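You operate a simulated robot arm through the tools that you are given. There is no shell and no other tool.

You are at the controls of a simulated robot arm. One attempt, no reset.

## Task
Start up and back up to the smallest stick that has room.
Fine: eject the stick and leave it in its port.

The check looks at the end state, three seconds after you hand in, the way a careful person would. Anything else that was tipped, shoved, dropped, spilled or broken makes it a failure.

## Robot
A 6-joint arm with a fingered hand, fixed in place. Base frame: the origin is on the floor under the middle of its stand, x ahead of it, y to its left, z up; the work surface is at about z = 0.72. Units: m, degrees, N and s.
It reaches about 1.346 m from its shoulder. Its first joint turns from -149.0 to 149.0 degrees. Payload 3.5 kg.
Tool frame: the origin (TCP) lies between the finger pads and is the grasp point; the fingertips stand 0.026 m ahead of it; z points along the fingers, y is the line along which they close. The gripper opens to 0.132 m; its body begins 0.073 m behind the TCP. The gripper is a hand of 4 fingers: y runs from the thumb to the fingers, the wrist lies at [0, 0, -0.234] in the tool frame.
Orientation is told as [roll, pitch, yaw] about the base's x, y, z axes, in that order, counted from this pose: with the fingers straight down and closing along the base's y, the tool's x points along the base's -x, its y along +y and its z along -z.

## Interface
- The arm moves only by the tool drive_tool. Its argument "plan" is a list of rows, each an object (a shift or turn left out is 0) with "slide": the shift along the tool's x, y, z in m, a list of three; "rot": the turn, a rotation vector about the tool's x, y, z in degrees, a list of three. In form: [{"slide": [tx, ty, tz], "rot": [rx, ry, rz]}, ...]. A call has 1 to 20 rows; each row is the pose to reach, as a shift and turn from the pose commanded when the call began, along the tool's axes at that moment. Rows are played at 5 a second. More than 0.05 m and 8.6 degrees between two rows, and nothing of the call is played. A pose out of reach is approached as far as the arm can. The call stops where the force on the tool passes 40 N (or 10 N more than at its start, if that is more) or the arm is blocked; 0.2 s more then pass. In this call time passes only in rows, and 0.2 s behind the last. The reply holds the time, the measured pose of the TCP, the force on the tool along the base axes, the opening and the grip force, in the units named above and with some noise, with the torque about the TCP (base axes, N m) and any sound that the robot's microphone picked up.
- Cameras (640 x 400 px; columns grow to the right, rows downward): "scene" is fixed at [0.0493, 0.4998, 1.4146]; the picture's right is [-0.20, -0.98, 0.00], its down [-0.62, 0.13, -0.77] and it looks along [0.76, -0.16, -0.63] (base axes); focal length 300 px, centre (320, 200). "wrist" rides on the gripper at [0.068, 0.002, -0.097] in the tool frame; the picture's right is [-0.03, 1.00, 0.00], its down [-0.82, -0.02, -0.58] and it looks along [-0.58, -0.01, 0.82] (tool axes); focal length 270 px, centre (320, 200). There is no depth. A picture from a camera that has moved, and an enlarged one, comes with that camera's place and axes in the base frame and with its lens.
- grab_frame(camera): a new picture of that camera. No time passes.
- move_column(by): slides the trunk up (or, below 0, down) by that many m; the arm rides with it, the base frame stays. It gives what a move gives, with no picture.
- move_fingers(finger1, finger2, finger3, thumb_bend): sets how far each is bent, from 0 (flat) to 1 (curled in); at 0.3 the hand is open as for a grip, at 0.7 the pads meet at the TCP. One left out holds its place. A second passes; each finger stops where it meets its share of the squeeze, and holds until it gets a number again. It is the only way to open and close the hand. It gives what a move gives, with no picture; readings hold the bend of each and the force on the fingers (four entries, about 0 where the hand has none), thumb and palm.
- inspect(camera, box): a new picture of the part [left, top, right, bottom] of that camera's present view, enlarged. No time passes.
- finish_job(): hands the job in; it is judged then, once.

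Nothing tells you positions but the pictures and the camera data. Unless the task says otherwise, let go and move clear before handing in.

The tools are called after "Call:" as a command line: name --argument value ..., lists and objects as JSON in quotes. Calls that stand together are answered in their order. drive_tool: Moves the arm, as the interface text tells. Its arguments: {"type":"object","properties":{"plan":{"type":"array","items":{"type":"object","properties":{"slide":{"type":"array","items":{"type":"number"}},"rot":{"type":"array","items":{"type":"number"}}}}}},"required":["plan"]} The other tools are called the same way: move_column (by) moves the trunk up or down; move_fingers (finger1, finger2, finger3, thumb_bend) moves the fingers one by one; grab_frame (camera) takes a picture; inspect (camera, box) takes an enlarged picture of a part of a camera's view; finish_job () hands the job in.

At the start:

```text
time: 0.0
ee_pos: [0.6986, 0.039, 1.0456]
orientation: [0.0, 0.0, 0.0]
wrist_force: [0.4, -0.3, -0.5]
wrist_torque: [0.02, 0.0, 0.01]
grip_width: 0.1318
gripper_force: 0.0
shape: jaw
bend: [0.3, 0.3, 0.3, 0.3]
finger forces: [0.0, 0.0, 0.0, 0.0, 0.1, 0.1]
trunk travel left (down, up): [-0.944, 0.026]
```

scene: 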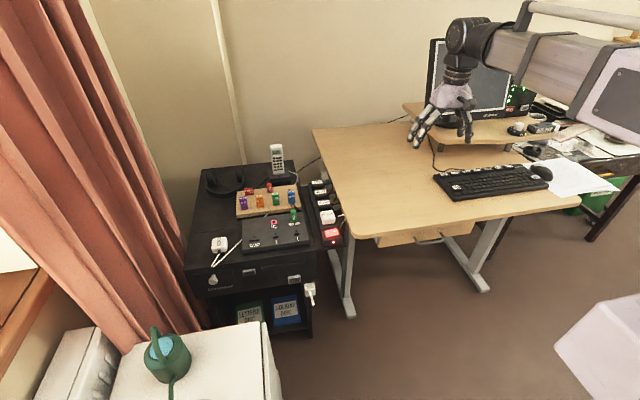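
wrist: 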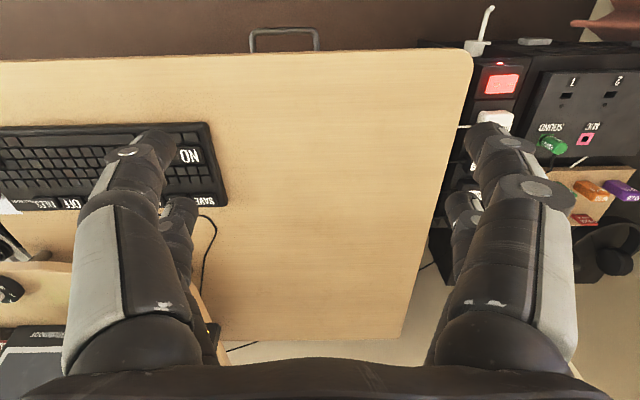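

I see a desk with keyboard and monitor, and to the left a dark cabinet with USB sticks, a port panel, and a power strip. I'll look closely at each area first.

Call:
inspect --camera "scene" --box '[180, 140, 360, 252]'

Call:
inspect --camera "scene" --box '[180, 220, 340, 340]'

Call:
inspect --camera "scene" --box '[400, 30, 560, 130]'

Call:
inspect --camera "scene" --box '[420, 130, 640, 267]'

Call:
inspect --camera "wrist" --box '[420, 0, 640, 137]'

Call:
inspect --camera "wrist" --box '[420, 120, 640, 257]'

Call:
inspect --camera "wrist" --box '[0, 110, 240, 260]'

```text
3.56 times, centred on (270, 196) of scene
camera zoom: at [0.0493, 0.4998, 1.4146], right [-0.2, -0.98, 0.0], down [-0.62, 0.13, -0.77], along [0.76, -0.16, -0.63], focal length 1065 px, centre (498, 214)
```

zoom: 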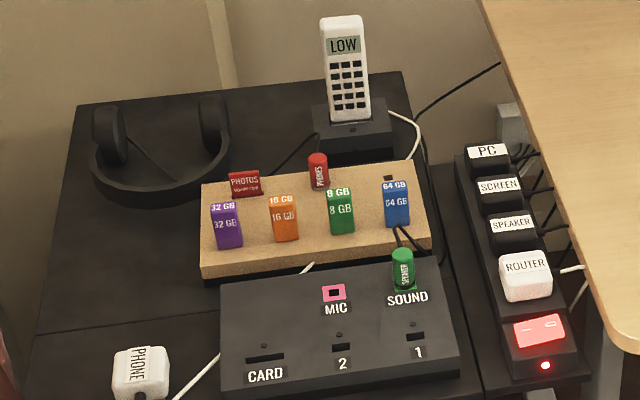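

```text
3.33 times, centred on (260, 280) of scene
camera zoom: at [0.0493, 0.4998, 1.4146], right [-0.2, -0.98, 0.0], down [-0.62, 0.13, -0.77], along [0.76, -0.16, -0.63], focal length 999 px, centre (520, -67)
```

zoom: 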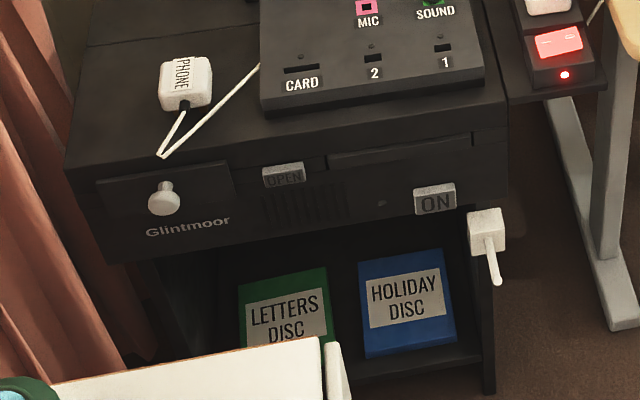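

```text
4.00 times, centred on (480, 80) of scene
camera zoom: at [0.0493, 0.4998, 1.4146], right [-0.2, -0.98, 0.0], down [-0.62, 0.13, -0.77], along [0.76, -0.16, -0.63], focal length 1198 px, centre (-320, 680)
```

zoom: 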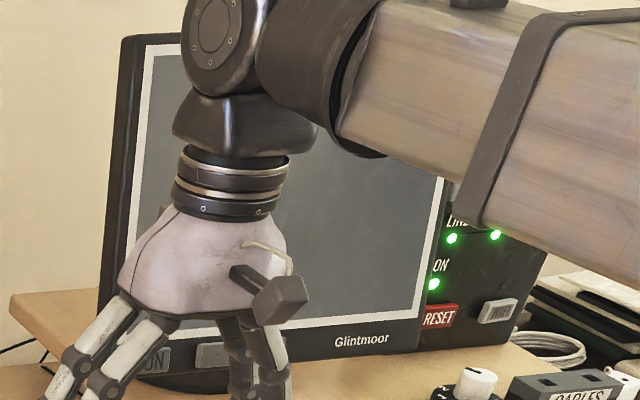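

```text
2.91 times, centred on (530, 198) of scene
camera zoom: at [0.0493, 0.4998, 1.4146], right [-0.2, -0.98, 0.0], down [-0.62, 0.13, -0.77], along [0.76, -0.16, -0.63], focal length 872 px, centre (-291, 204)
```

zoom: 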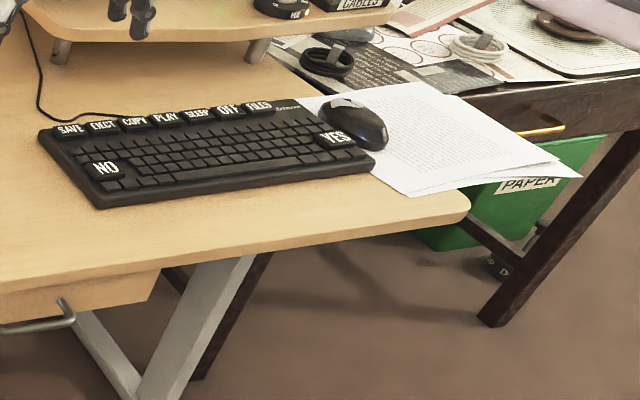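

```text
2.91 times, centred on (530, 68) of wrist
camera zoom: at [0.6304, 0.0415, 1.143], right [0.03, 1.0, 0.0], down [0.82, -0.02, 0.58], along [0.58, -0.01, -0.82], focal length 786 px, centre (-291, 582)
```

zoom: 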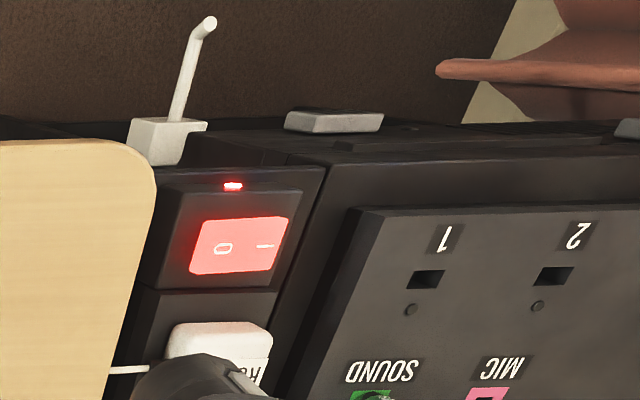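

```text
2.91 times, centred on (530, 188) of wrist
camera zoom: at [0.6304, 0.0415, 1.143], right [0.03, 1.0, 0.0], down [0.82, -0.02, 0.58], along [0.58, -0.01, -0.82], focal length 786 px, centre (-291, 234)
```

zoom: 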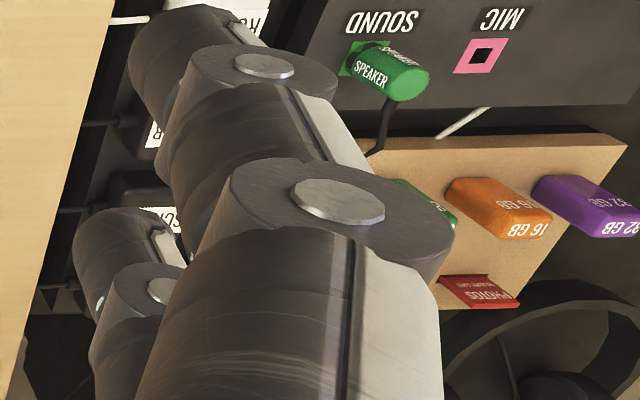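

```text
2.67 times, centred on (120, 185) of wrist
camera zoom: at [0.6304, 0.0415, 1.143], right [0.03, 1.0, 0.0], down [0.82, -0.02, 0.58], along [0.58, -0.01, -0.82], focal length 721 px, centre (853, 240)
```

zoom: 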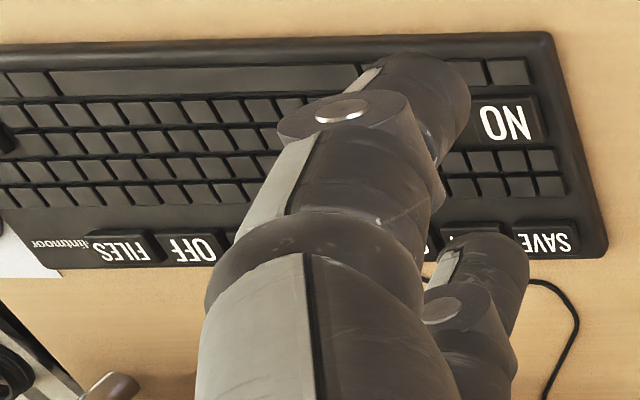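

The PC is on the left cabinet, with its ON key on the front face near [0.69, 0.46, 0.53]. The screen is dark behind the hand and the power strip is lit. I'll test how the fingers curl while I'm in free air.

Call:
move_fingers --finger1 0.3 --finger2 1.0 --finger3 1.0 --thumb_bend 1.0

Call:
grab_frame --camera "wrist"

Call:
inspect --camera "scene" --box '[380, 0, 560, 180]'

```text
time: 1.0
ee_pos: [0.6984, 0.0398, 1.0461]
orientation: [-0.1, 0.0, 0.0]
wrist_force: [-0.3, 0.3, 0.3]
wrist_torque: [0.0, -0.01, 0.0]
grip_width: 0.0454
gripper_force: 0.1
shape: fingers
bend: [0.3, 0.75, 0.75, 1.0]
finger forces: [0.0, 0.0, 0.0, 0.0, 0.1, 0.1]
trunk travel left (down, up): [-0.944, 0.026]
```

```text
taken
camera wrist: at [0.6304, 0.0414, 1.143], right [0.03, 1.0, 0.0], down [0.82, -0.02, 0.58], along [0.58, -0.01, -0.82], focal length 270 px, centre (320, 200)
```

wrist: 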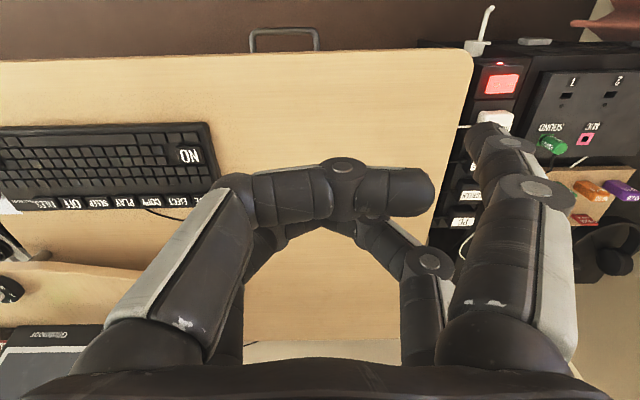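

```text
2.22 times, centred on (470, 90) of scene
camera zoom: at [0.0493, 0.4998, 1.4146], right [-0.2, -0.98, 0.0], down [-0.62, 0.13, -0.77], along [0.76, -0.16, -0.63], focal length 666 px, centre (-13, 444)
```

zoom: 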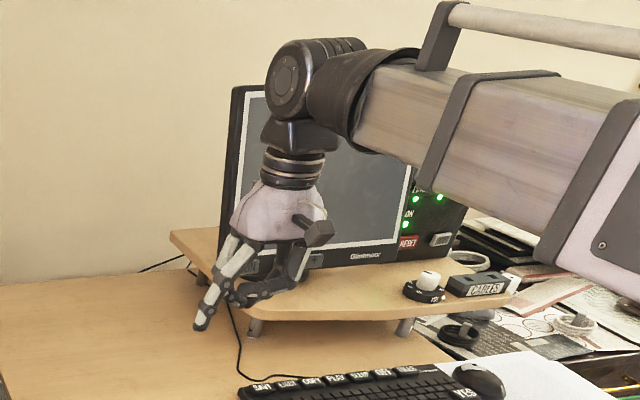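

The hand looks like a 2×2 layout of digits, with finger1 the near right one. I'll identify each digit before choosing a poking shape.

Call:
move_fingers --finger1 0.7 --finger2 0.3 --finger3 0.3 --thumb_bend 0.7

Call:
grab_frame --camera "wrist"

Call:
inspect --camera "scene" --box '[400, 60, 500, 160]'

```text
time: 2.0
ee_pos: [0.6993, 0.04, 1.0446]
orientation: [0.1, 0.0, 0.0]
wrist_force: [-0.2, -0.9, -0.3]
wrist_torque: [0.01, 0.05, 0.0]
grip_width: 0.0009
gripper_force: 0.2
shape: fingers
bend: [0.7, 0.3, 0.3, 0.7]
finger forces: [0.1, 0.0, 0.0, 0.0, 0.0, 0.1]
trunk travel left (down, up): [-0.944, 0.026]
```

```text
taken
camera wrist: at [0.6304, 0.0414, 1.143], right [0.03, 1.0, 0.0], down [0.82, -0.02, 0.58], along [0.58, -0.01, -0.82], focal length 270 px, centre (320, 200)
```

wrist: 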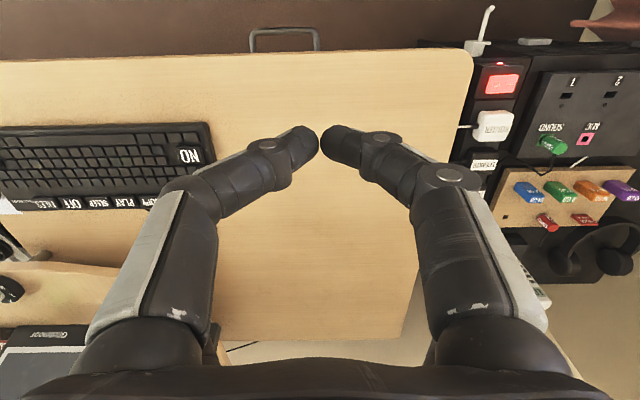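

```text
4.00 times, centred on (450, 110) of scene
camera zoom: at [0.0493, 0.4998, 1.4146], right [-0.2, -0.98, 0.0], down [-0.62, 0.13, -0.77], along [0.76, -0.16, -0.63], focal length 1198 px, centre (-200, 560)
```

zoom: 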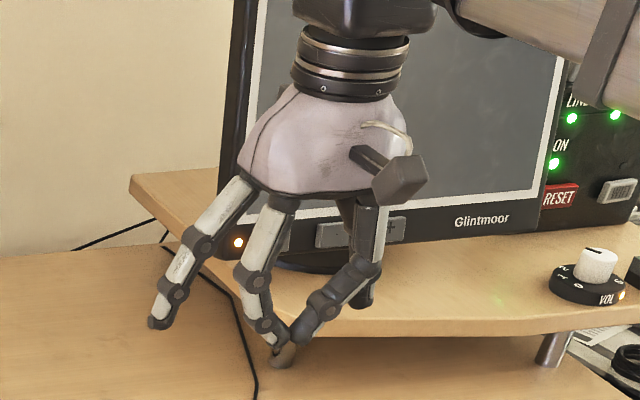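

Finger1 and the thumb pinch together at the tool's +x side, and fingers 2 and 3 form the far pair. I'll close everything to see where the far pair ends up.

Call:
move_fingers --finger1 0.7 --finger2 1.0 --finger3 0.3 --thumb_bend 0.7

Call:
inspect --camera "scene" --box '[400, 60, 500, 160]'

Call:
grab_frame --camera "wrist"

```text
time: 3.0
ee_pos: [0.6981, 0.0392, 1.0456]
orientation: [0.0, -0.1, -0.1]
wrist_force: [0.2, -0.3, 0.4]
wrist_torque: [-0.01, 0.0, 0.0]
grip_width: 0.0013
gripper_force: 0.1
shape: fingers
bend: [0.7, 1.0, 0.3, 0.7]
finger forces: [0.0, 0.1, 0.0, 0.1, 0.0, 0.0]
trunk travel left (down, up): [-0.944, 0.026]
```

```text
4.00 times, centred on (450, 110) of scene
camera zoom: at [0.0493, 0.4998, 1.4146], right [-0.2, -0.98, 0.0], down [-0.62, 0.13, -0.77], along [0.76, -0.16, -0.63], focal length 1198 px, centre (-200, 560)
```

zoom: 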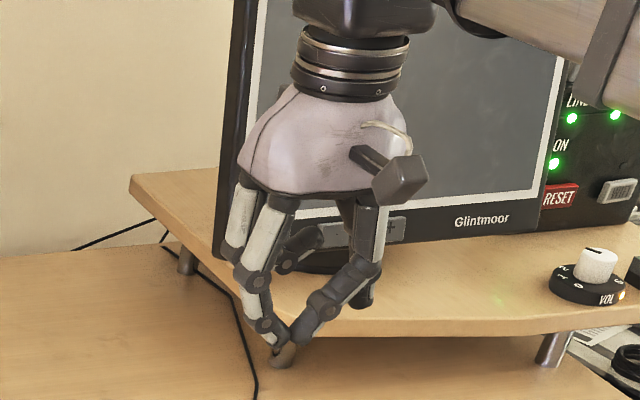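

```text
taken
camera wrist: at [0.6304, 0.0414, 1.143], right [0.03, 1.0, 0.0], down [0.82, -0.02, 0.58], along [0.58, -0.01, -0.82], focal length 270 px, centre (320, 200)
```

wrist: 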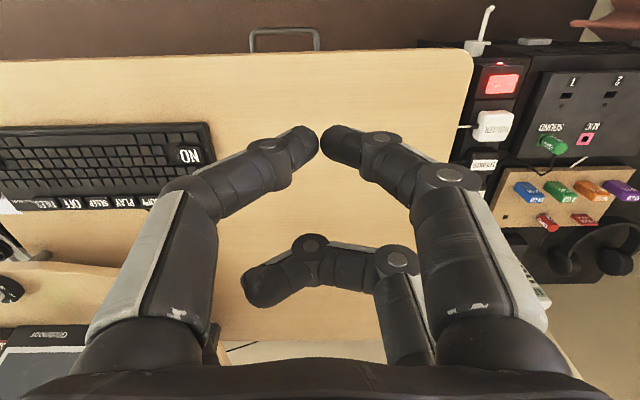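

Call:
move_fingers --finger3 1.0

Call:
inspect --camera "scene" --box '[400, 60, 500, 160]'

Call:
grab_frame --camera "wrist"

```text
time: 4.0
ee_pos: [0.699, 0.0389, 1.0462]
orientation: [0.0, 0.0, 0.1]
wrist_force: [0.5, 0.4, -0.2]
wrist_torque: [-0.05, -0.04, -0.02]
grip_width: 0.0011
gripper_force: 0.0
shape: fingers
bend: [0.7, 1.0, 0.88, 0.7]
finger forces: [0.1, 0.0, 0.0, 0.1, 0.1, 0.0]
trunk travel left (down, up): [-0.944, 0.026]
```

```text
4.00 times, centred on (450, 110) of scene
camera zoom: at [0.0493, 0.4998, 1.4146], right [-0.2, -0.98, 0.0], down [-0.62, 0.13, -0.77], along [0.76, -0.16, -0.63], focal length 1198 px, centre (-200, 560)
```

zoom: 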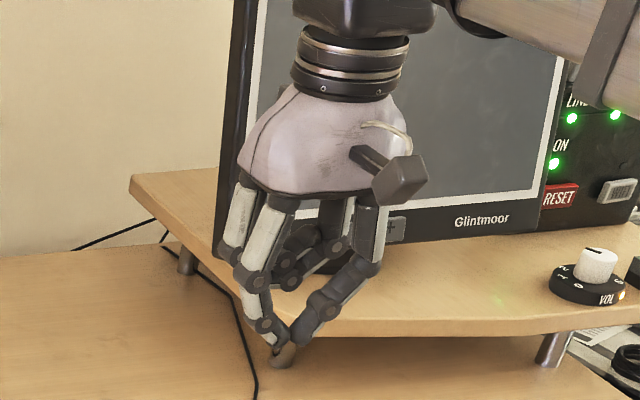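

```text
taken
camera wrist: at [0.6304, 0.0415, 1.143], right [0.03, 1.0, 0.0], down [0.82, -0.02, 0.58], along [0.58, -0.01, -0.82], focal length 270 px, centre (320, 200)
```

wrist: 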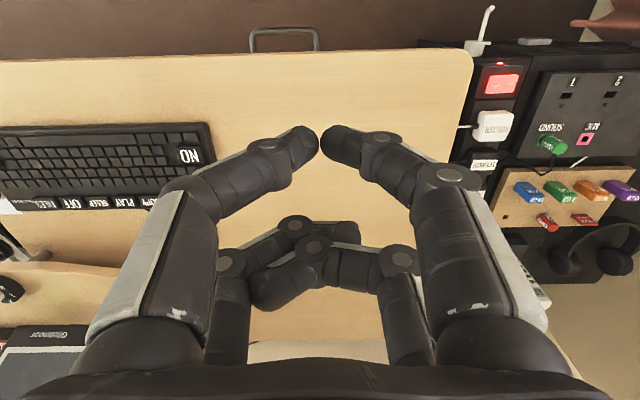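

Fingers 2 and 3 are tucked away, so finger1 and the thumb make a slim pincer offset about +0.018 in tool x. Next I'll move toward the cabinet at a safe height and look at the PC front and ports.

Call:
drive_tool --plan '[{"slide": [0.025, 0.031, 0.0]}, {"slide": [0.05, 0.062, 0.0]}, {"slide": [0.075, 0.093, 0.0]}, {"slide": [0.1, 0.124, 0.0]}, {"slide": [0.125, 0.155, 0.0]}, {"slide": [0.15, 0.186, 0.0]}, {"slide": [0.175, 0.217, 0.0]}, {"slide": [0.2, 0.248, 0.0]}, {"slide": [0.2, 0.28, 0.0]}, {"slide": [0.2, 0.31, 0.0]}, {"slide": [0.2, 0.34, 0.0]}]'

Call:
grab_frame --camera "wrist"

Call:
grab_frame --camera "scene"

```text
time: 6.4
ee_pos: [0.5003, 0.3812, 1.0446]
orientation: [0.0, 0.0, 0.0]
wrist_force: [0.5, 0.2, 0.1]
wrist_torque: [0.0, -0.03, 0.01]
grip_width: 0.0011
gripper_force: 0.1
shape: fingers
bend: [0.7, 1.0, 0.88, 0.7]
finger forces: [0.1, 0.0, 0.0, 0.0, 0.0, 0.0]
trunk travel left (down, up): [-0.944, 0.026]
```

```text
taken
camera wrist: at [0.4313, 0.3827, 1.1429], right [0.03, 1.0, 0.0], down [0.82, -0.02, 0.58], along [0.58, -0.01, -0.82], focal length 270 px, centre (320, 200)
```

wrist: 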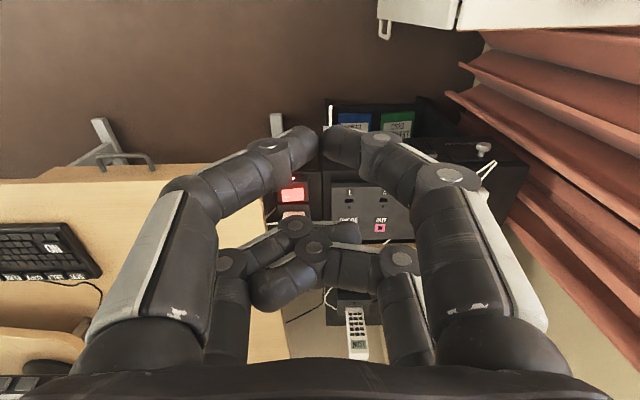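

```text
taken
```

scene: 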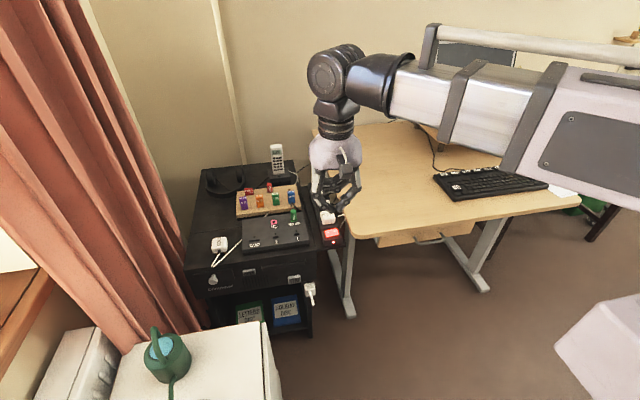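

The white cabinet with the watering can is at about x<0.46, y>0.52, z≈0.73, so I need to stay clear of it. I'll zoom in on the PC front.

Call:
inspect --camera "wrist" --box '[260, 70, 540, 245]'

Call:
inspect --camera "scene" --box '[190, 230, 350, 330]'

```text
2.29 times, centred on (400, 158) of wrist
camera zoom: at [0.4313, 0.3827, 1.1429], right [0.03, 1.0, 0.0], down [0.82, -0.02, 0.58], along [0.58, -0.01, -0.82], focal length 618 px, centre (137, 297)
```

zoom: 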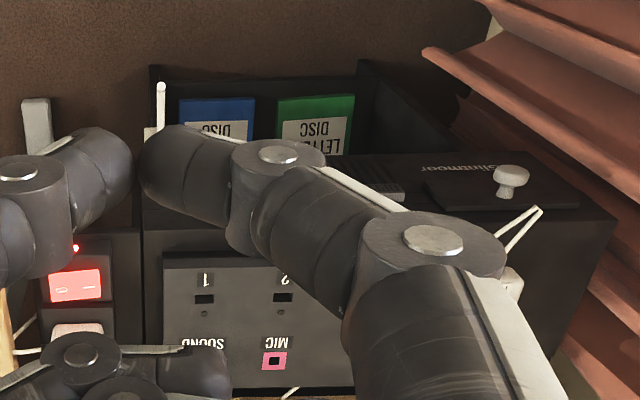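

```text
4.00 times, centred on (270, 280) of scene
camera zoom: at [0.0493, 0.4998, 1.4146], right [-0.2, -0.98, 0.0], down [-0.62, 0.13, -0.77], along [0.76, -0.16, -0.63], focal length 1198 px, centre (520, -120)
```

zoom: 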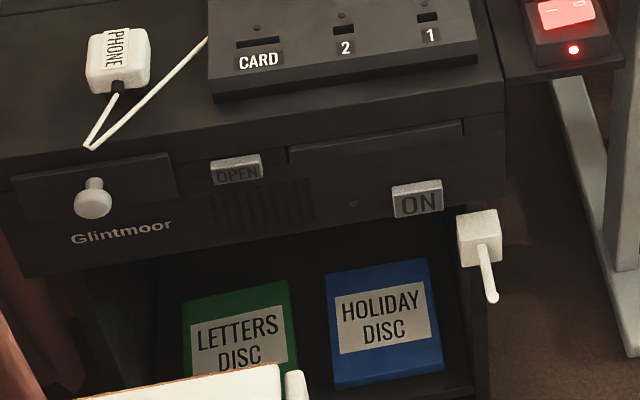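

The ON key is hidden behind the fingers. I'll turn the tool to point forward and down (yaw about 25°, then pitch about -40°) before lowering toward it.

Call:
drive_tool --plan '[{"rot": [0, 0, -8.3]}, {"rot": [0, 0, -16.6]}, {"rot": [0, 0, -25]}]'

Call:
drive_tool --plan '[{"rot": [0, -8, 0]}, {"rot": [0, -16, 0]}, {"rot": [0, -24, 0]}, {"rot": [0, -32, 0]}, {"rot": [0, -40, 0]}]'

Call:
grab_frame --camera "wrist"

Call:
grab_frame --camera "scene"

```text
time: 7.2
ee_pos: [0.4993, 0.3797, 1.0454]
orientation: [0.0, 0.0, 25.0]
wrist_force: [-0.5, -0.6, 0.0]
wrist_torque: [0.02, -0.01, 0.02]
grip_width: 0.001
gripper_force: 0.0
shape: fingers
bend: [0.7, 1.0, 0.88, 0.7]
finger forces: [0.0, 0.0, 0.0, 0.1, 0.1, 0.0]
trunk travel left (down, up): [-0.944, 0.026]
```

```text
time: 8.4
ee_pos: [0.5304, 0.4089, 1.1003]
orientation: [0.0, -40.0, 25.0]
wrist_force: [-1.1, 0.5, 0.9]
wrist_torque: [-0.01, 0.01, 0.02]
grip_width: 0.0008
gripper_force: 0.1
shape: fingers
bend: [0.7, 1.0, 0.88, 0.7]
finger forces: [0.0, 0.1, 0.0, 0.0, 0.0, 0.1]
out of reach, approached as far as the arm can: row 2, 3, 4, 5
trunk travel left (down, up): [-0.944, 0.026]
```

```text
taken
camera wrist: at [0.4254, 0.3626, 1.1311], right [-0.4, 0.91, 0.02], down [0.24, 0.09, 0.97], along [0.88, 0.4, -0.25], focal length 270 px, centre (320, 200)
```

wrist: 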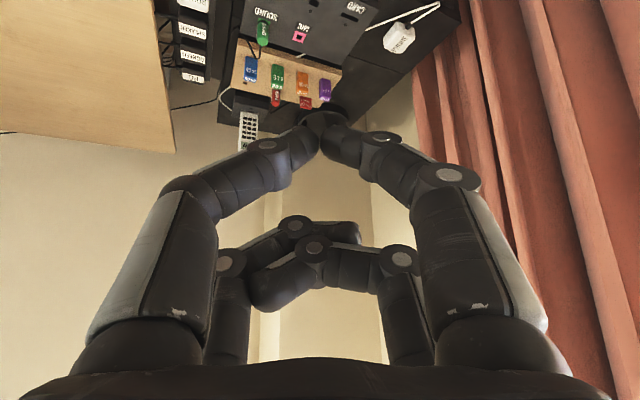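

```text
taken
```

scene: 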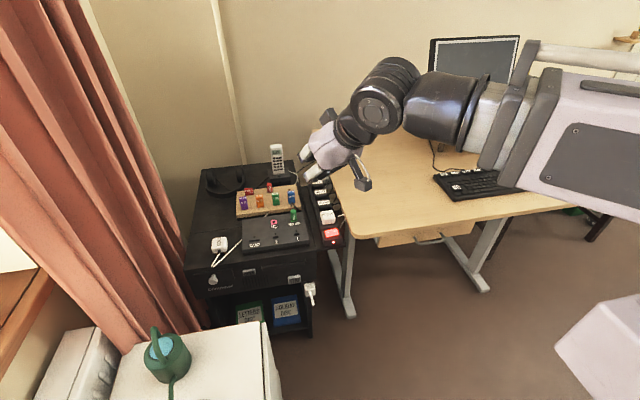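

The arm was too folded for that pose, and lower down there should be more room. I'll go straight down along the base z and check where the TCP ends up.

Call:
drive_tool --plan '[{"slide": [0.026, 0, 0.031]}, {"slide": [0.052, 0, 0.062]}, {"slide": [0.077, 0, 0.092]}, {"slide": [0.103, 0, 0.123]}, {"slide": [0.129, 0, 0.153]}]'

Call:
grab_frame --camera "wrist"

Call:
grab_frame --camera "scene"

```text
time: 9.6
ee_pos: [0.5286, 0.4129, 1.1002]
orientation: [0.1, -39.9, 25.0]
wrist_force: [-0.2, 0.3, 0.0]
wrist_torque: [-0.01, -0.01, 0.06]
grip_width: 0.0011
gripper_force: 0.0
shape: fingers
bend: [0.7, 1.0, 0.88, 0.7]
finger forces: [0.0, 0.0, 0.0, 0.0, 0.0, 0.0]
out of reach, approached as far as the arm can: row 1, 2, 3, 4, 5
trunk travel left (down, up): [-0.944, 0.026]
```

```text
taken
camera wrist: at [0.4242, 0.3661, 1.131], right [-0.4, 0.91, 0.02], down [0.24, 0.09, 0.97], along [0.88, 0.4, -0.25], focal length 270 px, centre (320, 200)
```

wrist: 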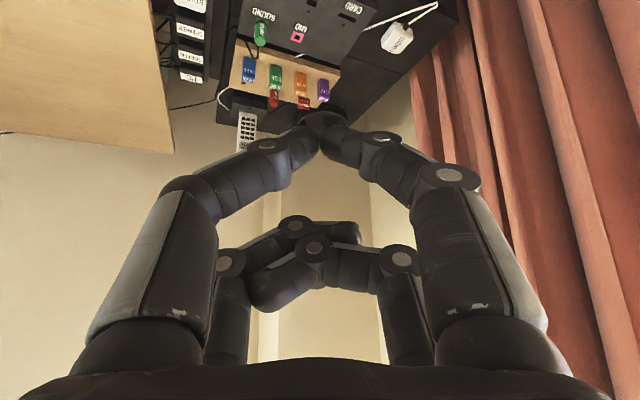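

```text
taken
```

scene: 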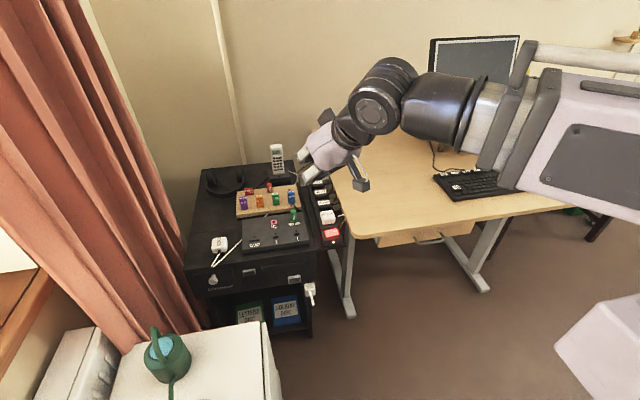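

The height is apparently set only by the column, since the boom stays level and has a minimum reach of about 0.52 m at the wrist. I'll move forward a little to get back in reach and see how the commanded pose is tracked.

Call:
drive_tool --plan '[{"slide": [-0.034, 0.001, 0.029]}, {"slide": [-0.0685, 0.0024, 0.0575]}]'

```text
time: 10.2
ee_pos: [0.6108, 0.4548, 1.1004]
orientation: [0.0, -39.9, 25.0]
wrist_force: [0.8, 0.8, 0.7]
wrist_torque: [0.01, 0.02, -0.01]
grip_width: 0.001
gripper_force: 0.0
shape: fingers
bend: [0.7, 1.0, 0.88, 0.7]
finger forces: [0.0, 0.0, 0.0, 0.0, 0.0, 0.0]
trunk travel left (down, up): [-0.944, 0.026]
```

Call:
drive_tool --plan '[{"slide": [0.013, 0, 0.0153]}, {"slide": [0.026, 0, 0.0306]}]'

```text
time: 10.8
ee_pos: [0.6091, 0.4542, 1.1004]
orientation: [-0.1, -39.8, 25.0]
wrist_force: [1.0, 0.6, 0.9]
wrist_torque: [-0.02, 0.04, 0.03]
grip_width: 0.0009
gripper_force: 0.0
shape: fingers
bend: [0.7, 1.0, 0.88, 0.7]
finger forces: [0.0, 0.2, 0.0, 0.0, 0.1, 0.0]
out of reach, approached as far as the arm can: row 1, 2
trunk travel left (down, up): [-0.944, 0.026]
```

Confirmed: vertical travel comes only from the column. I'll pitch to about -65° here, then lower the column in front of the PC face.

Call:
drive_tool --plan '[{"rot": [0, -8, 0]}, {"rot": [0, -16, 0]}, {"rot": [0, -25, 0]}]'

Call:
drive_tool --plan '[{"rot": [0, -8, 0]}, {"rot": [0, -16, 0]}, {"rot": [0, -24, 0]}]'

```text
refused: row 3 steps farther than a row can; nothing moved
```

```text
time: 11.6
ee_pos: [0.6092, 0.451, 1.177]
orientation: [0.1, -64.1, 25.1]
wrist_force: [-0.8, 0.4, 0.0]
wrist_torque: [-0.01, 0.01, 0.02]
grip_width: 0.0011
gripper_force: 0.0
shape: fingers
bend: [0.7, 1.0, 0.88, 0.7]
finger forces: [0.1, 0.0, 0.1, 0.1, 0.1, 0.0]
out of reach, approached as far as the arm can: row 1, 2, 3
trunk travel left (down, up): [-0.944, 0.026]
```

Call:
move_column --by -0.45

Call:
grab_frame --camera "wrist"

Call:
grab_frame --camera "scene"

```text
refused: -0.45 is not a number from -0.4 to 0.4
```

```text
taken
camera wrist: at [0.5028, 0.4039, 1.1585], right [-0.41, 0.91, 0.02], down [-0.14, -0.09, 0.99], along [0.9, 0.4, 0.16], focal length 270 px, centre (320, 200)
```

wrist: 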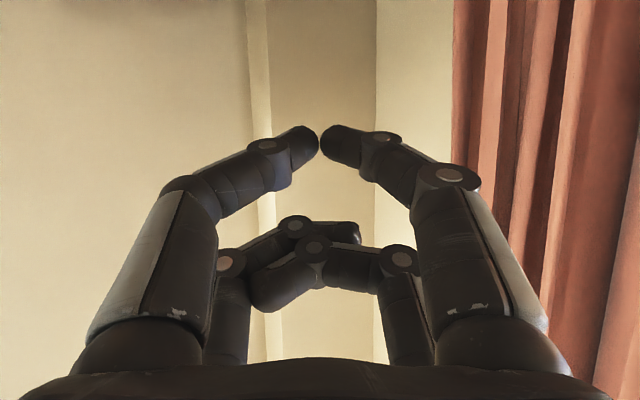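

```text
taken
```

scene: 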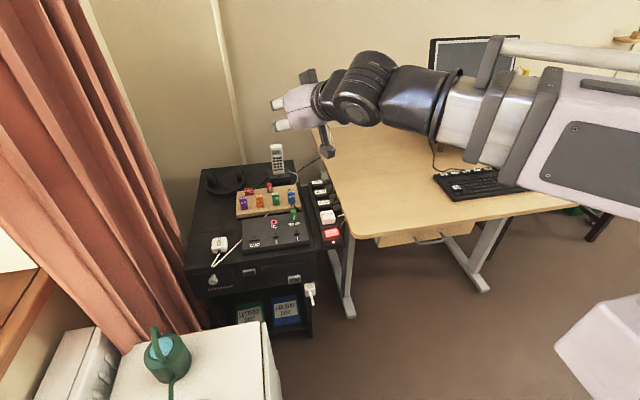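

Call:
move_column --by -0.4

Call:
grab_frame --camera "wrist"

Call:
grab_frame --camera "scene"

```text
time: 15.4
ee_pos: [0.6109, 0.4502, 0.7756]
orientation: [0.0, -63.9, 25.0]
wrist_force: [0.8, 0.0, -0.2]
wrist_torque: [0.01, 0.0, 0.01]
grip_width: 0.001
gripper_force: 0.1
shape: fingers
bend: [0.7, 1.0, 0.88, 0.7]
finger forces: [0.0, 0.0, 0.0, 0.1, 0.1, 0.1]
trunk travel left (down, up): [-0.544, 0.426]
```

```text
taken
camera wrist: at [0.5029, 0.4041, 0.7583], right [-0.41, 0.91, 0.02], down [-0.14, -0.09, 0.99], along [0.9, 0.4, 0.16], focal length 270 px, centre (320, 200)
```

wrist: 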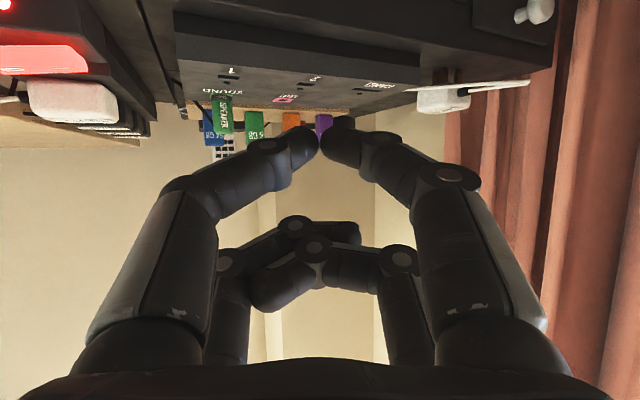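

```text
taken
```

scene: 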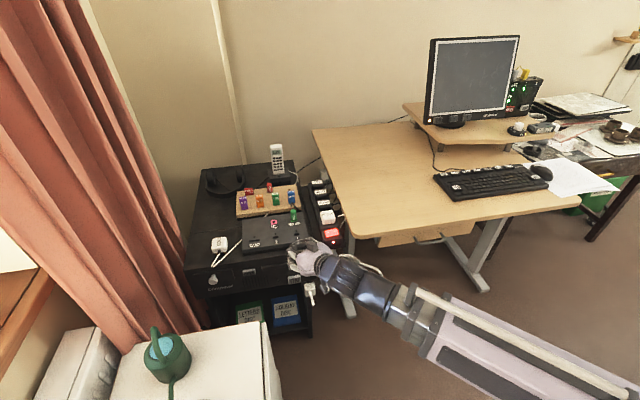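

Call:
move_column --by -0.15

Call:
grab_frame --camera "wrist"

Call:
inspect --camera "scene" --box '[230, 200, 390, 300]'

```text
time: 17.2
ee_pos: [0.6094, 0.4522, 0.6273]
orientation: [0.0, -63.9, 25.1]
wrist_force: [0.3, 0.2, 0.0]
wrist_torque: [0.0, -0.02, -0.01]
grip_width: 0.0011
gripper_force: 0.0
shape: fingers
bend: [0.7, 1.0, 0.88, 0.7]
finger forces: [0.0, 0.0, 0.0, 0.1, 0.0, 0.1]
trunk travel left (down, up): [-0.394, 0.576]
```

```text
taken
camera wrist: at [0.5029, 0.4041, 0.6083], right [-0.41, 0.91, 0.02], down [-0.14, -0.09, 0.99], along [0.9, 0.4, 0.16], focal length 270 px, centre (320, 200)
```

wrist: 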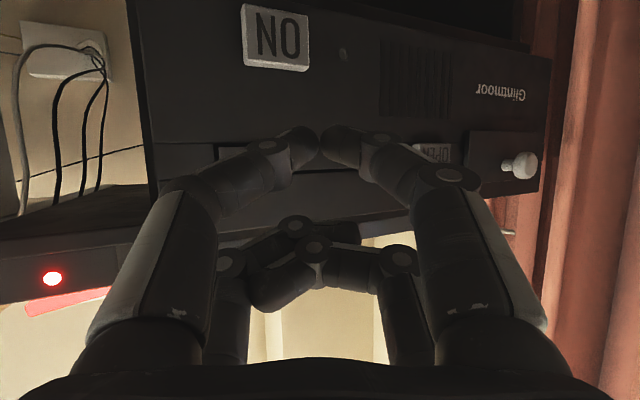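

```text
4.00 times, centred on (310, 250) of scene
camera zoom: at [0.0493, 0.4998, 1.4146], right [-0.2, -0.98, 0.0], down [-0.62, 0.13, -0.77], along [0.76, -0.16, -0.63], focal length 1198 px, centre (360, 0)
```

zoom: 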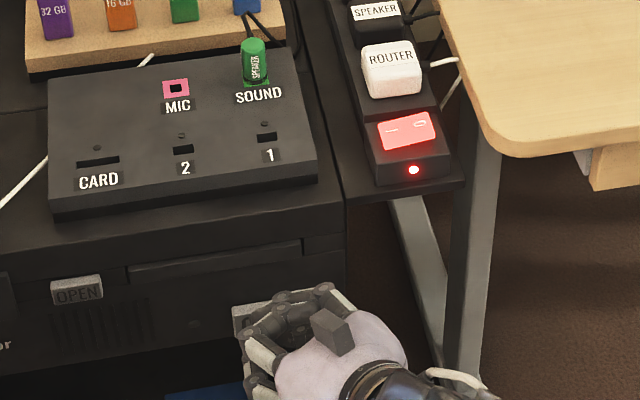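

The ON key face is at about [0.694, 0.459, 0.530] and my pincer tip at about [0.624, 0.459, 0.600]. I'll lower 0.07 and approach along +x.

Call:
move_column --by -0.07

Call:
drive_tool --plan '[{"slide": [-0.0119, -0.0127, 0.0244]}, {"slide": [-0.0198, -0.0212, 0.0407]}]'

Call:
grab_frame --camera "wrist"

Call:
inspect --camera "scene" --box '[230, 200, 390, 300]'

```text
time: 18.3
ee_pos: [0.6094, 0.4512, 0.5576]
orientation: [0.1, -63.9, 25.0]
wrist_force: [0.4, 0.1, -0.1]
wrist_torque: [0.01, 0.0, -0.02]
grip_width: 0.0009
gripper_force: 0.0
shape: fingers
bend: [0.7, 1.0, 0.88, 0.7]
finger forces: [0.0, 0.0, 0.0, 0.0, 0.0, 0.0]
trunk travel left (down, up): [-0.324, 0.646]
```

```text
time: 18.9
ee_pos: [0.6597, 0.4527, 0.5573]
orientation: [0.1, -64.0, 25.0]
wrist_force: [-0.1, -0.7, -0.2]
wrist_torque: [0.02, 0.0, -0.02]
grip_width: 0.001
gripper_force: 0.0
shape: fingers
bend: [0.7, 1.0, 0.88, 0.7]
finger forces: [0.0, 0.1, 0.0, 0.1, 0.0, 0.1]
trunk travel left (down, up): [-0.324, 0.646]
```

```text
taken
camera wrist: at [0.5531, 0.4047, 0.5384], right [-0.41, 0.91, 0.02], down [-0.14, -0.09, 0.99], along [0.9, 0.4, 0.16], focal length 270 px, centre (320, 200)
```

wrist: 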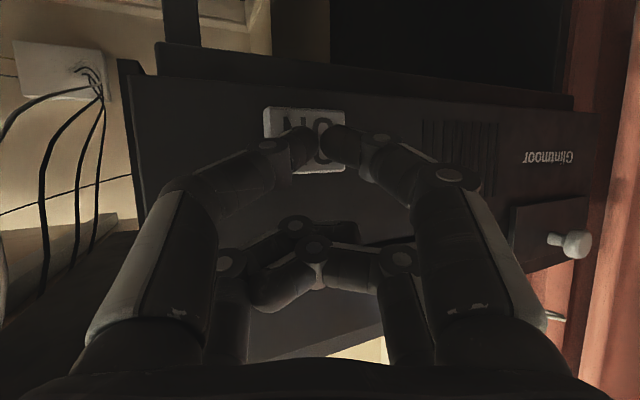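

```text
4.00 times, centred on (310, 250) of scene
camera zoom: at [0.0493, 0.4998, 1.4146], right [-0.2, -0.98, 0.0], down [-0.62, 0.13, -0.77], along [0.76, -0.16, -0.63], focal length 1198 px, centre (360, 0)
```

zoom: 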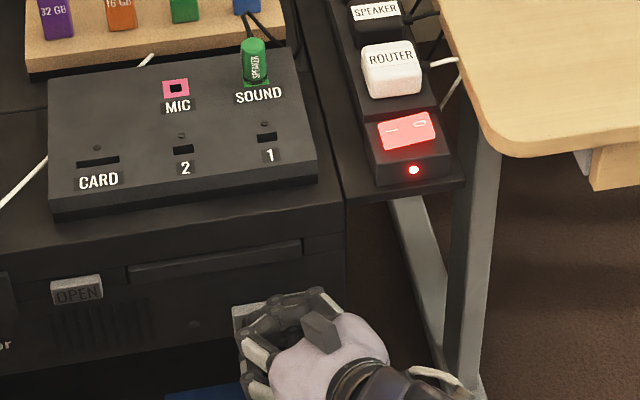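

The tip is aligned with the ON key, so I'll push in small steps.

Call:
drive_tool --plan '[{"slide": [-0.0032, -0.0034, 0.0065]}, {"slide": [-0.0056, -0.0059, 0.0114]}, {"slide": [-0.0072, -0.0076, 0.0147]}, {"slide": [-0.0083, -0.0089, 0.0171]}]'

```text
time: 19.9
ee_pos: [0.6794, 0.4507, 0.5575]
orientation: [-0.1, -63.8, 25.0]
wrist_force: [-12.6, -3.9, -1.4]
wrist_torque: [-0.09, 0.3, -0.02]
grip_width: 0.0
gripper_force: 6.3
shape: fingers
bend: [0.69, 1.0, 0.88, 0.72]
finger forces: [0.1, 0.0, 0.0, 0.0, 12.9, 0.0]
trunk travel left (down, up): [-0.324, 0.646]
heard: click
```

Heard a click, so I'll back off and look at the screen and the PC LED.

Call:
drive_tool --plan '[{"slide": [0.01, 0.0106, -0.0204]}, {"slide": [0.024, 0.0254, -0.049]}]'

Call:
grab_frame --camera "wrist"

Call:
inspect --camera "scene" --box '[400, 20, 560, 140]'

```text
time: 20.5
ee_pos: [0.6199, 0.4506, 0.5567]
orientation: [0.0, -64.0, 25.1]
wrist_force: [0.3, -0.1, 0.7]
wrist_torque: [-0.03, -0.01, 0.01]
grip_width: 0.001
gripper_force: 0.1
shape: fingers
bend: [0.7, 1.0, 0.88, 0.7]
finger forces: [0.0, 0.1, 0.1, 0.0, 0.0, 0.0]
trunk travel left (down, up): [-0.324, 0.646]
```

```text
taken
camera wrist: at [0.5136, 0.4034, 0.5384], right [-0.41, 0.91, 0.02], down [-0.14, -0.09, 0.99], along [0.9, 0.4, 0.16], focal length 270 px, centre (320, 200)
```

wrist: 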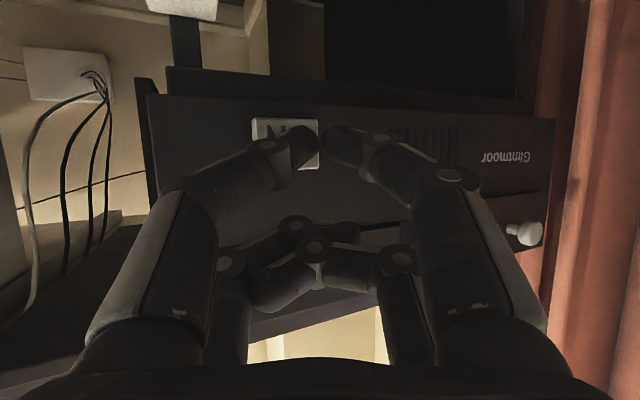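

```text
3.33 times, centred on (480, 80) of scene
camera zoom: at [0.0493, 0.4998, 1.4146], right [-0.2, -0.98, 0.0], down [-0.62, 0.13, -0.77], along [0.76, -0.16, -0.63], focal length 999 px, centre (-213, 600)
```

zoom: 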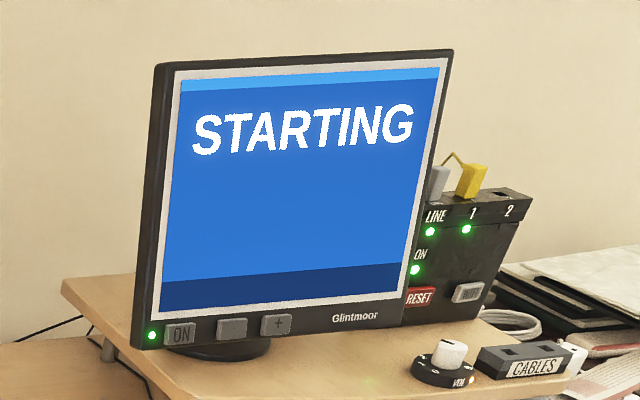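

The PC is starting. I'll raise the column clear while it boots.

Call:
move_column --by 0.4

Call:
inspect --camera "scene" --box '[400, 20, 560, 140]'

Call:
grab_frame --camera "scene"

```text
time: 24.3
ee_pos: [0.6211, 0.4511, 0.9553]
orientation: [0.0, -64.0, 25.0]
wrist_force: [-0.6, -0.1, -0.3]
wrist_torque: [0.01, 0.0, -0.01]
grip_width: 0.0011
gripper_force: 0.1
shape: fingers
bend: [0.7, 1.0, 0.88, 0.7]
finger forces: [0.0, 0.1, 0.0, 0.1, 0.0, 0.0]
trunk travel left (down, up): [-0.724, 0.246]
```

```text
3.33 times, centred on (480, 80) of scene
camera zoom: at [0.0493, 0.4998, 1.4146], right [-0.2, -0.98, 0.0], down [-0.62, 0.13, -0.77], along [0.76, -0.16, -0.63], focal length 999 px, centre (-213, 600)
```

zoom: 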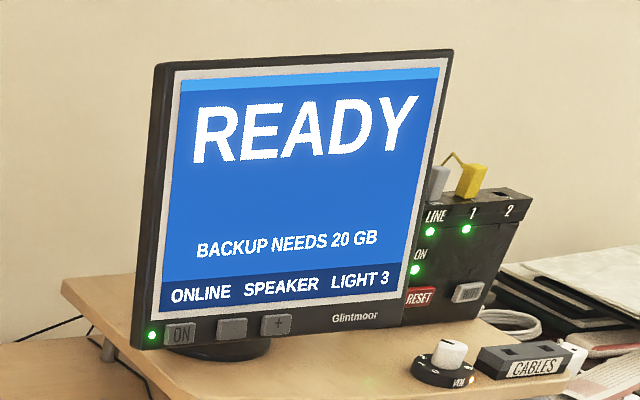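

```text
taken
```

scene: 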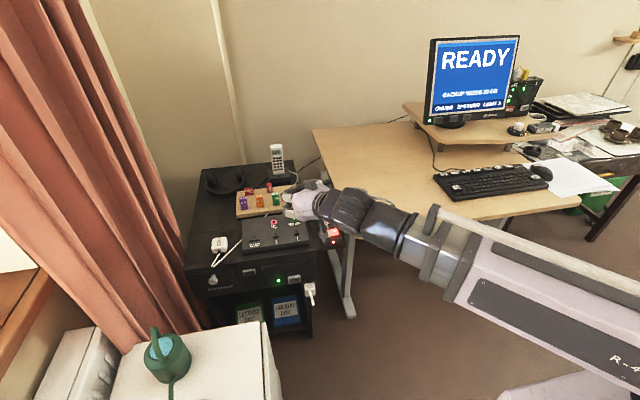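

READY: "BACKUP NEEDS 20 GB", so the 32 GB purple stick is the smallest that should have room, to be checked once it's inserted. I'll raise up, turn the tool to straight down with yaw 90° (pinching along base x), and look at the rack from above.

Call:
move_column --by 0.22

Call:
drive_tool --plan '[{"rot": [0, 8, 0]}, {"rot": [0, 16, 0]}, {"rot": [0, 24, 0]}, {"rot": [0, 32, 0]}, {"rot": [0, 40, 0]}, {"rot": [0, 48, 0]}, {"rot": [0, 56, 0]}, {"rot": [0, 64, 0]}]'

Call:
drive_tool --plan '[{"rot": [0, 0, -8]}, {"rot": [0, 0, -16]}, {"rot": [0, 0, -24]}, {"rot": [0, 0, -32]}, {"rot": [0, 0, -40]}, {"rot": [0, 0, -48]}, {"rot": [0, 0, -56]}, {"rot": [0, 0, -64]}, {"rot": [0, 0, -65]}]'

Call:
grab_frame --camera "wrist"

Call:
grab_frame --camera "scene"

```text
time: 26.6
ee_pos: [0.6207, 0.4517, 1.1763]
orientation: [0.1, -64.1, 24.9]
wrist_force: [0.2, 0.3, 0.5]
wrist_torque: [-0.04, 0.01, 0.0]
grip_width: 0.0012
gripper_force: 0.0
shape: fingers
bend: [0.7, 1.0, 0.88, 0.7]
finger forces: [0.0, 0.0, 0.0, 0.0, 0.0, 0.0]
trunk travel left (down, up): [-0.944, 0.026]
```

```text
time: 28.4
ee_pos: [0.6237, 0.4474, 1.0455]
orientation: [-0.1, 0.0, 25.0]
wrist_force: [-0.4, 0.4, -0.1]
wrist_torque: [0.03, -0.02, -0.01]
grip_width: 0.001
gripper_force: 0.1
shape: fingers
bend: [0.7, 1.0, 0.88, 0.7]
finger forces: [0.1, 0.1, 0.0, 0.1, 0.0, 0.1]
out of reach, approached as far as the arm can: row 1, 2, 3, 4, 5, 6, 7, 8
trunk travel left (down, up): [-0.944, 0.026]
```

```text
time: 30.4
ee_pos: [0.6209, 0.4517, 1.0455]
orientation: [-0.1, 0.0, 90.0]
wrist_force: [0.5, 0.3, 0.0]
wrist_torque: [-0.03, -0.02, 0.01]
grip_width: 0.0008
gripper_force: 0.1
shape: fingers
bend: [0.7, 1.0, 0.88, 0.7]
finger forces: [0.0, 0.1, 0.0, 0.1, 0.0, 0.0]
trunk travel left (down, up): [-0.944, 0.026]
```

```text
taken
camera wrist: at [0.6187, 0.383, 1.143], right [-1.0, 0.02, 0.0], down [0.02, 0.82, 0.58], along [0.01, 0.58, -0.82], focal length 270 px, centre (320, 200)
```

wrist: 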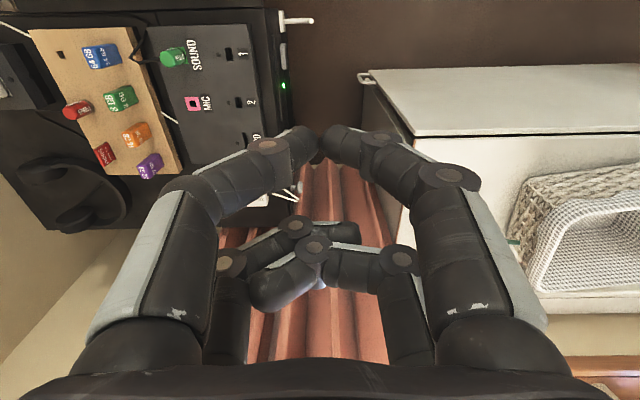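

```text
taken
```

scene: 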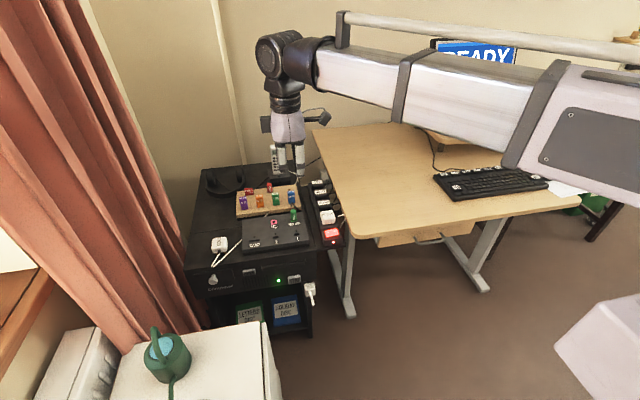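

Call:
inspect --camera "wrist" --box '[20, 20, 300, 195]'

```text
2.29 times, centred on (160, 108) of wrist
camera zoom: at [0.6187, 0.383, 1.143], right [-1.0, 0.02, 0.0], down [0.02, 0.82, 0.58], along [0.01, 0.58, -0.82], focal length 618 px, centre (686, 411)
```

zoom: 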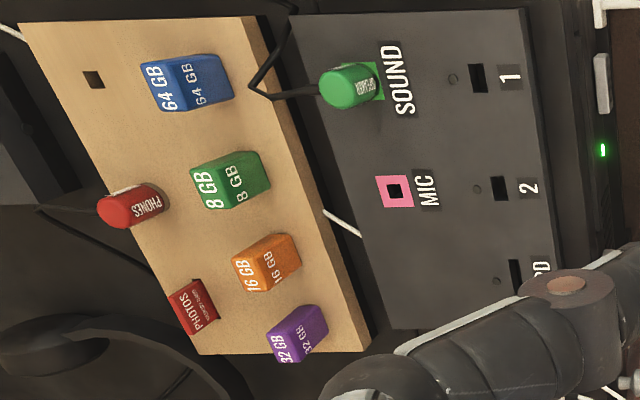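

The panel is horizontal at z≈0.698, with port 2 at about [0.749, 0.5025]. The purple 32 GB stick top is at about [0.919, 0.601, 0.744]. I'll move above the purple stick.

Call:
drive_tool --plan '[{"slide": [-0.02, -0.037, 0]}, {"slide": [-0.04, -0.074, 0]}, {"slide": [-0.06, -0.111, 0]}, {"slide": [-0.08, -0.148, 0]}, {"slide": [-0.1, -0.185, 0]}, {"slide": [-0.12, -0.222, 0]}, {"slide": [-0.14, -0.26, 0]}, {"slide": [-0.155, -0.29, 0]}, {"slide": [-0.167, -0.298, 0]}]'

Call:
move_fingers --finger1 0.5 --thumb_bend 0.5

Call:
grab_frame --camera "wrist"

Call:
grab_frame --camera "scene"

```text
time: 32.4
ee_pos: [0.9192, 0.6182, 1.0455]
orientation: [-0.1, 0.0, 90.0]
wrist_force: [-0.7, -0.5, -1.5]
wrist_torque: [0.0, -0.01, -0.03]
grip_width: 0.0013
gripper_force: 0.0
shape: fingers
bend: [0.7, 1.0, 0.88, 0.7]
finger forces: [0.0, 0.1, 0.1, 0.0, 0.1, 0.0]
out of reach, approached as far as the arm can: row 3, 4, 5, 6, 7, 8, 9
trunk travel left (down, up): [-0.944, 0.026]
```

```text
time: 33.4
ee_pos: [0.9189, 0.6177, 1.0461]
orientation: [0.0, 0.0, 90.0]
wrist_force: [-0.4, 0.3, -0.1]
wrist_torque: [0.03, 0.0, 0.02]
grip_width: 0.0654
gripper_force: 0.1
shape: fingers
bend: [0.5, 1.0, 0.88, 0.5]
finger forces: [0.0, 0.1, 0.0, 0.0, 0.0, 0.0]
trunk travel left (down, up): [-0.944, 0.026]
```

```text
taken
camera wrist: at [0.9171, 0.5499, 1.143], right [-1.0, 0.03, 0.0], down [0.02, 0.82, 0.58], along [0.01, 0.58, -0.82], focal length 270 px, centre (320, 200)
```

wrist: 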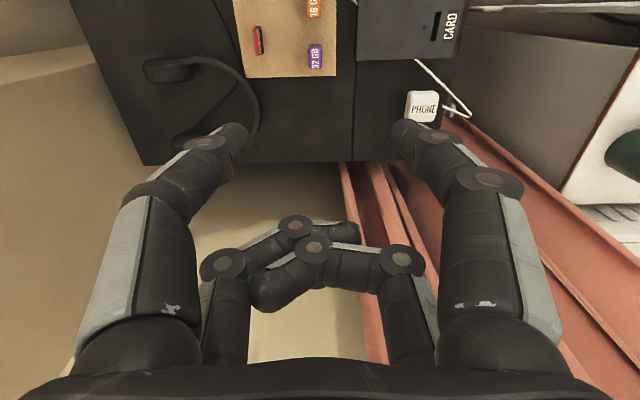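

```text
taken
```

scene: 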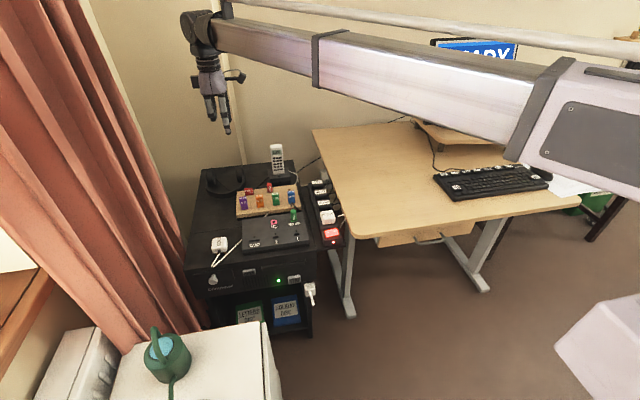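

Call:
inspect --camera "wrist" --box '[220, 0, 400, 112]'

Call:
inspect --camera "scene" --box '[220, 170, 320, 260]'

```text
3.56 times, centred on (310, 56) of wrist
camera zoom: at [0.9171, 0.5499, 1.143], right [-1.0, 0.03, 0.0], down [0.02, 0.82, 0.58], along [0.01, 0.58, -0.82], focal length 961 px, centre (356, 712)
```

zoom: 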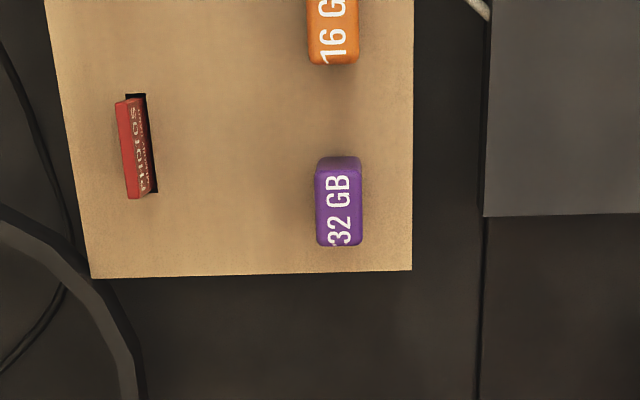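

```text
4.44 times, centred on (270, 215) of scene
camera zoom: at [0.0493, 0.4998, 1.4146], right [-0.2, -0.98, 0.0], down [-0.62, 0.13, -0.77], along [0.76, -0.16, -0.63], focal length 1332 px, centre (542, 133)
```

zoom: 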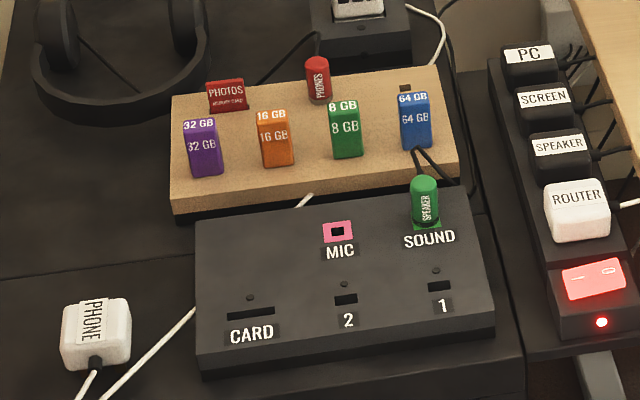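

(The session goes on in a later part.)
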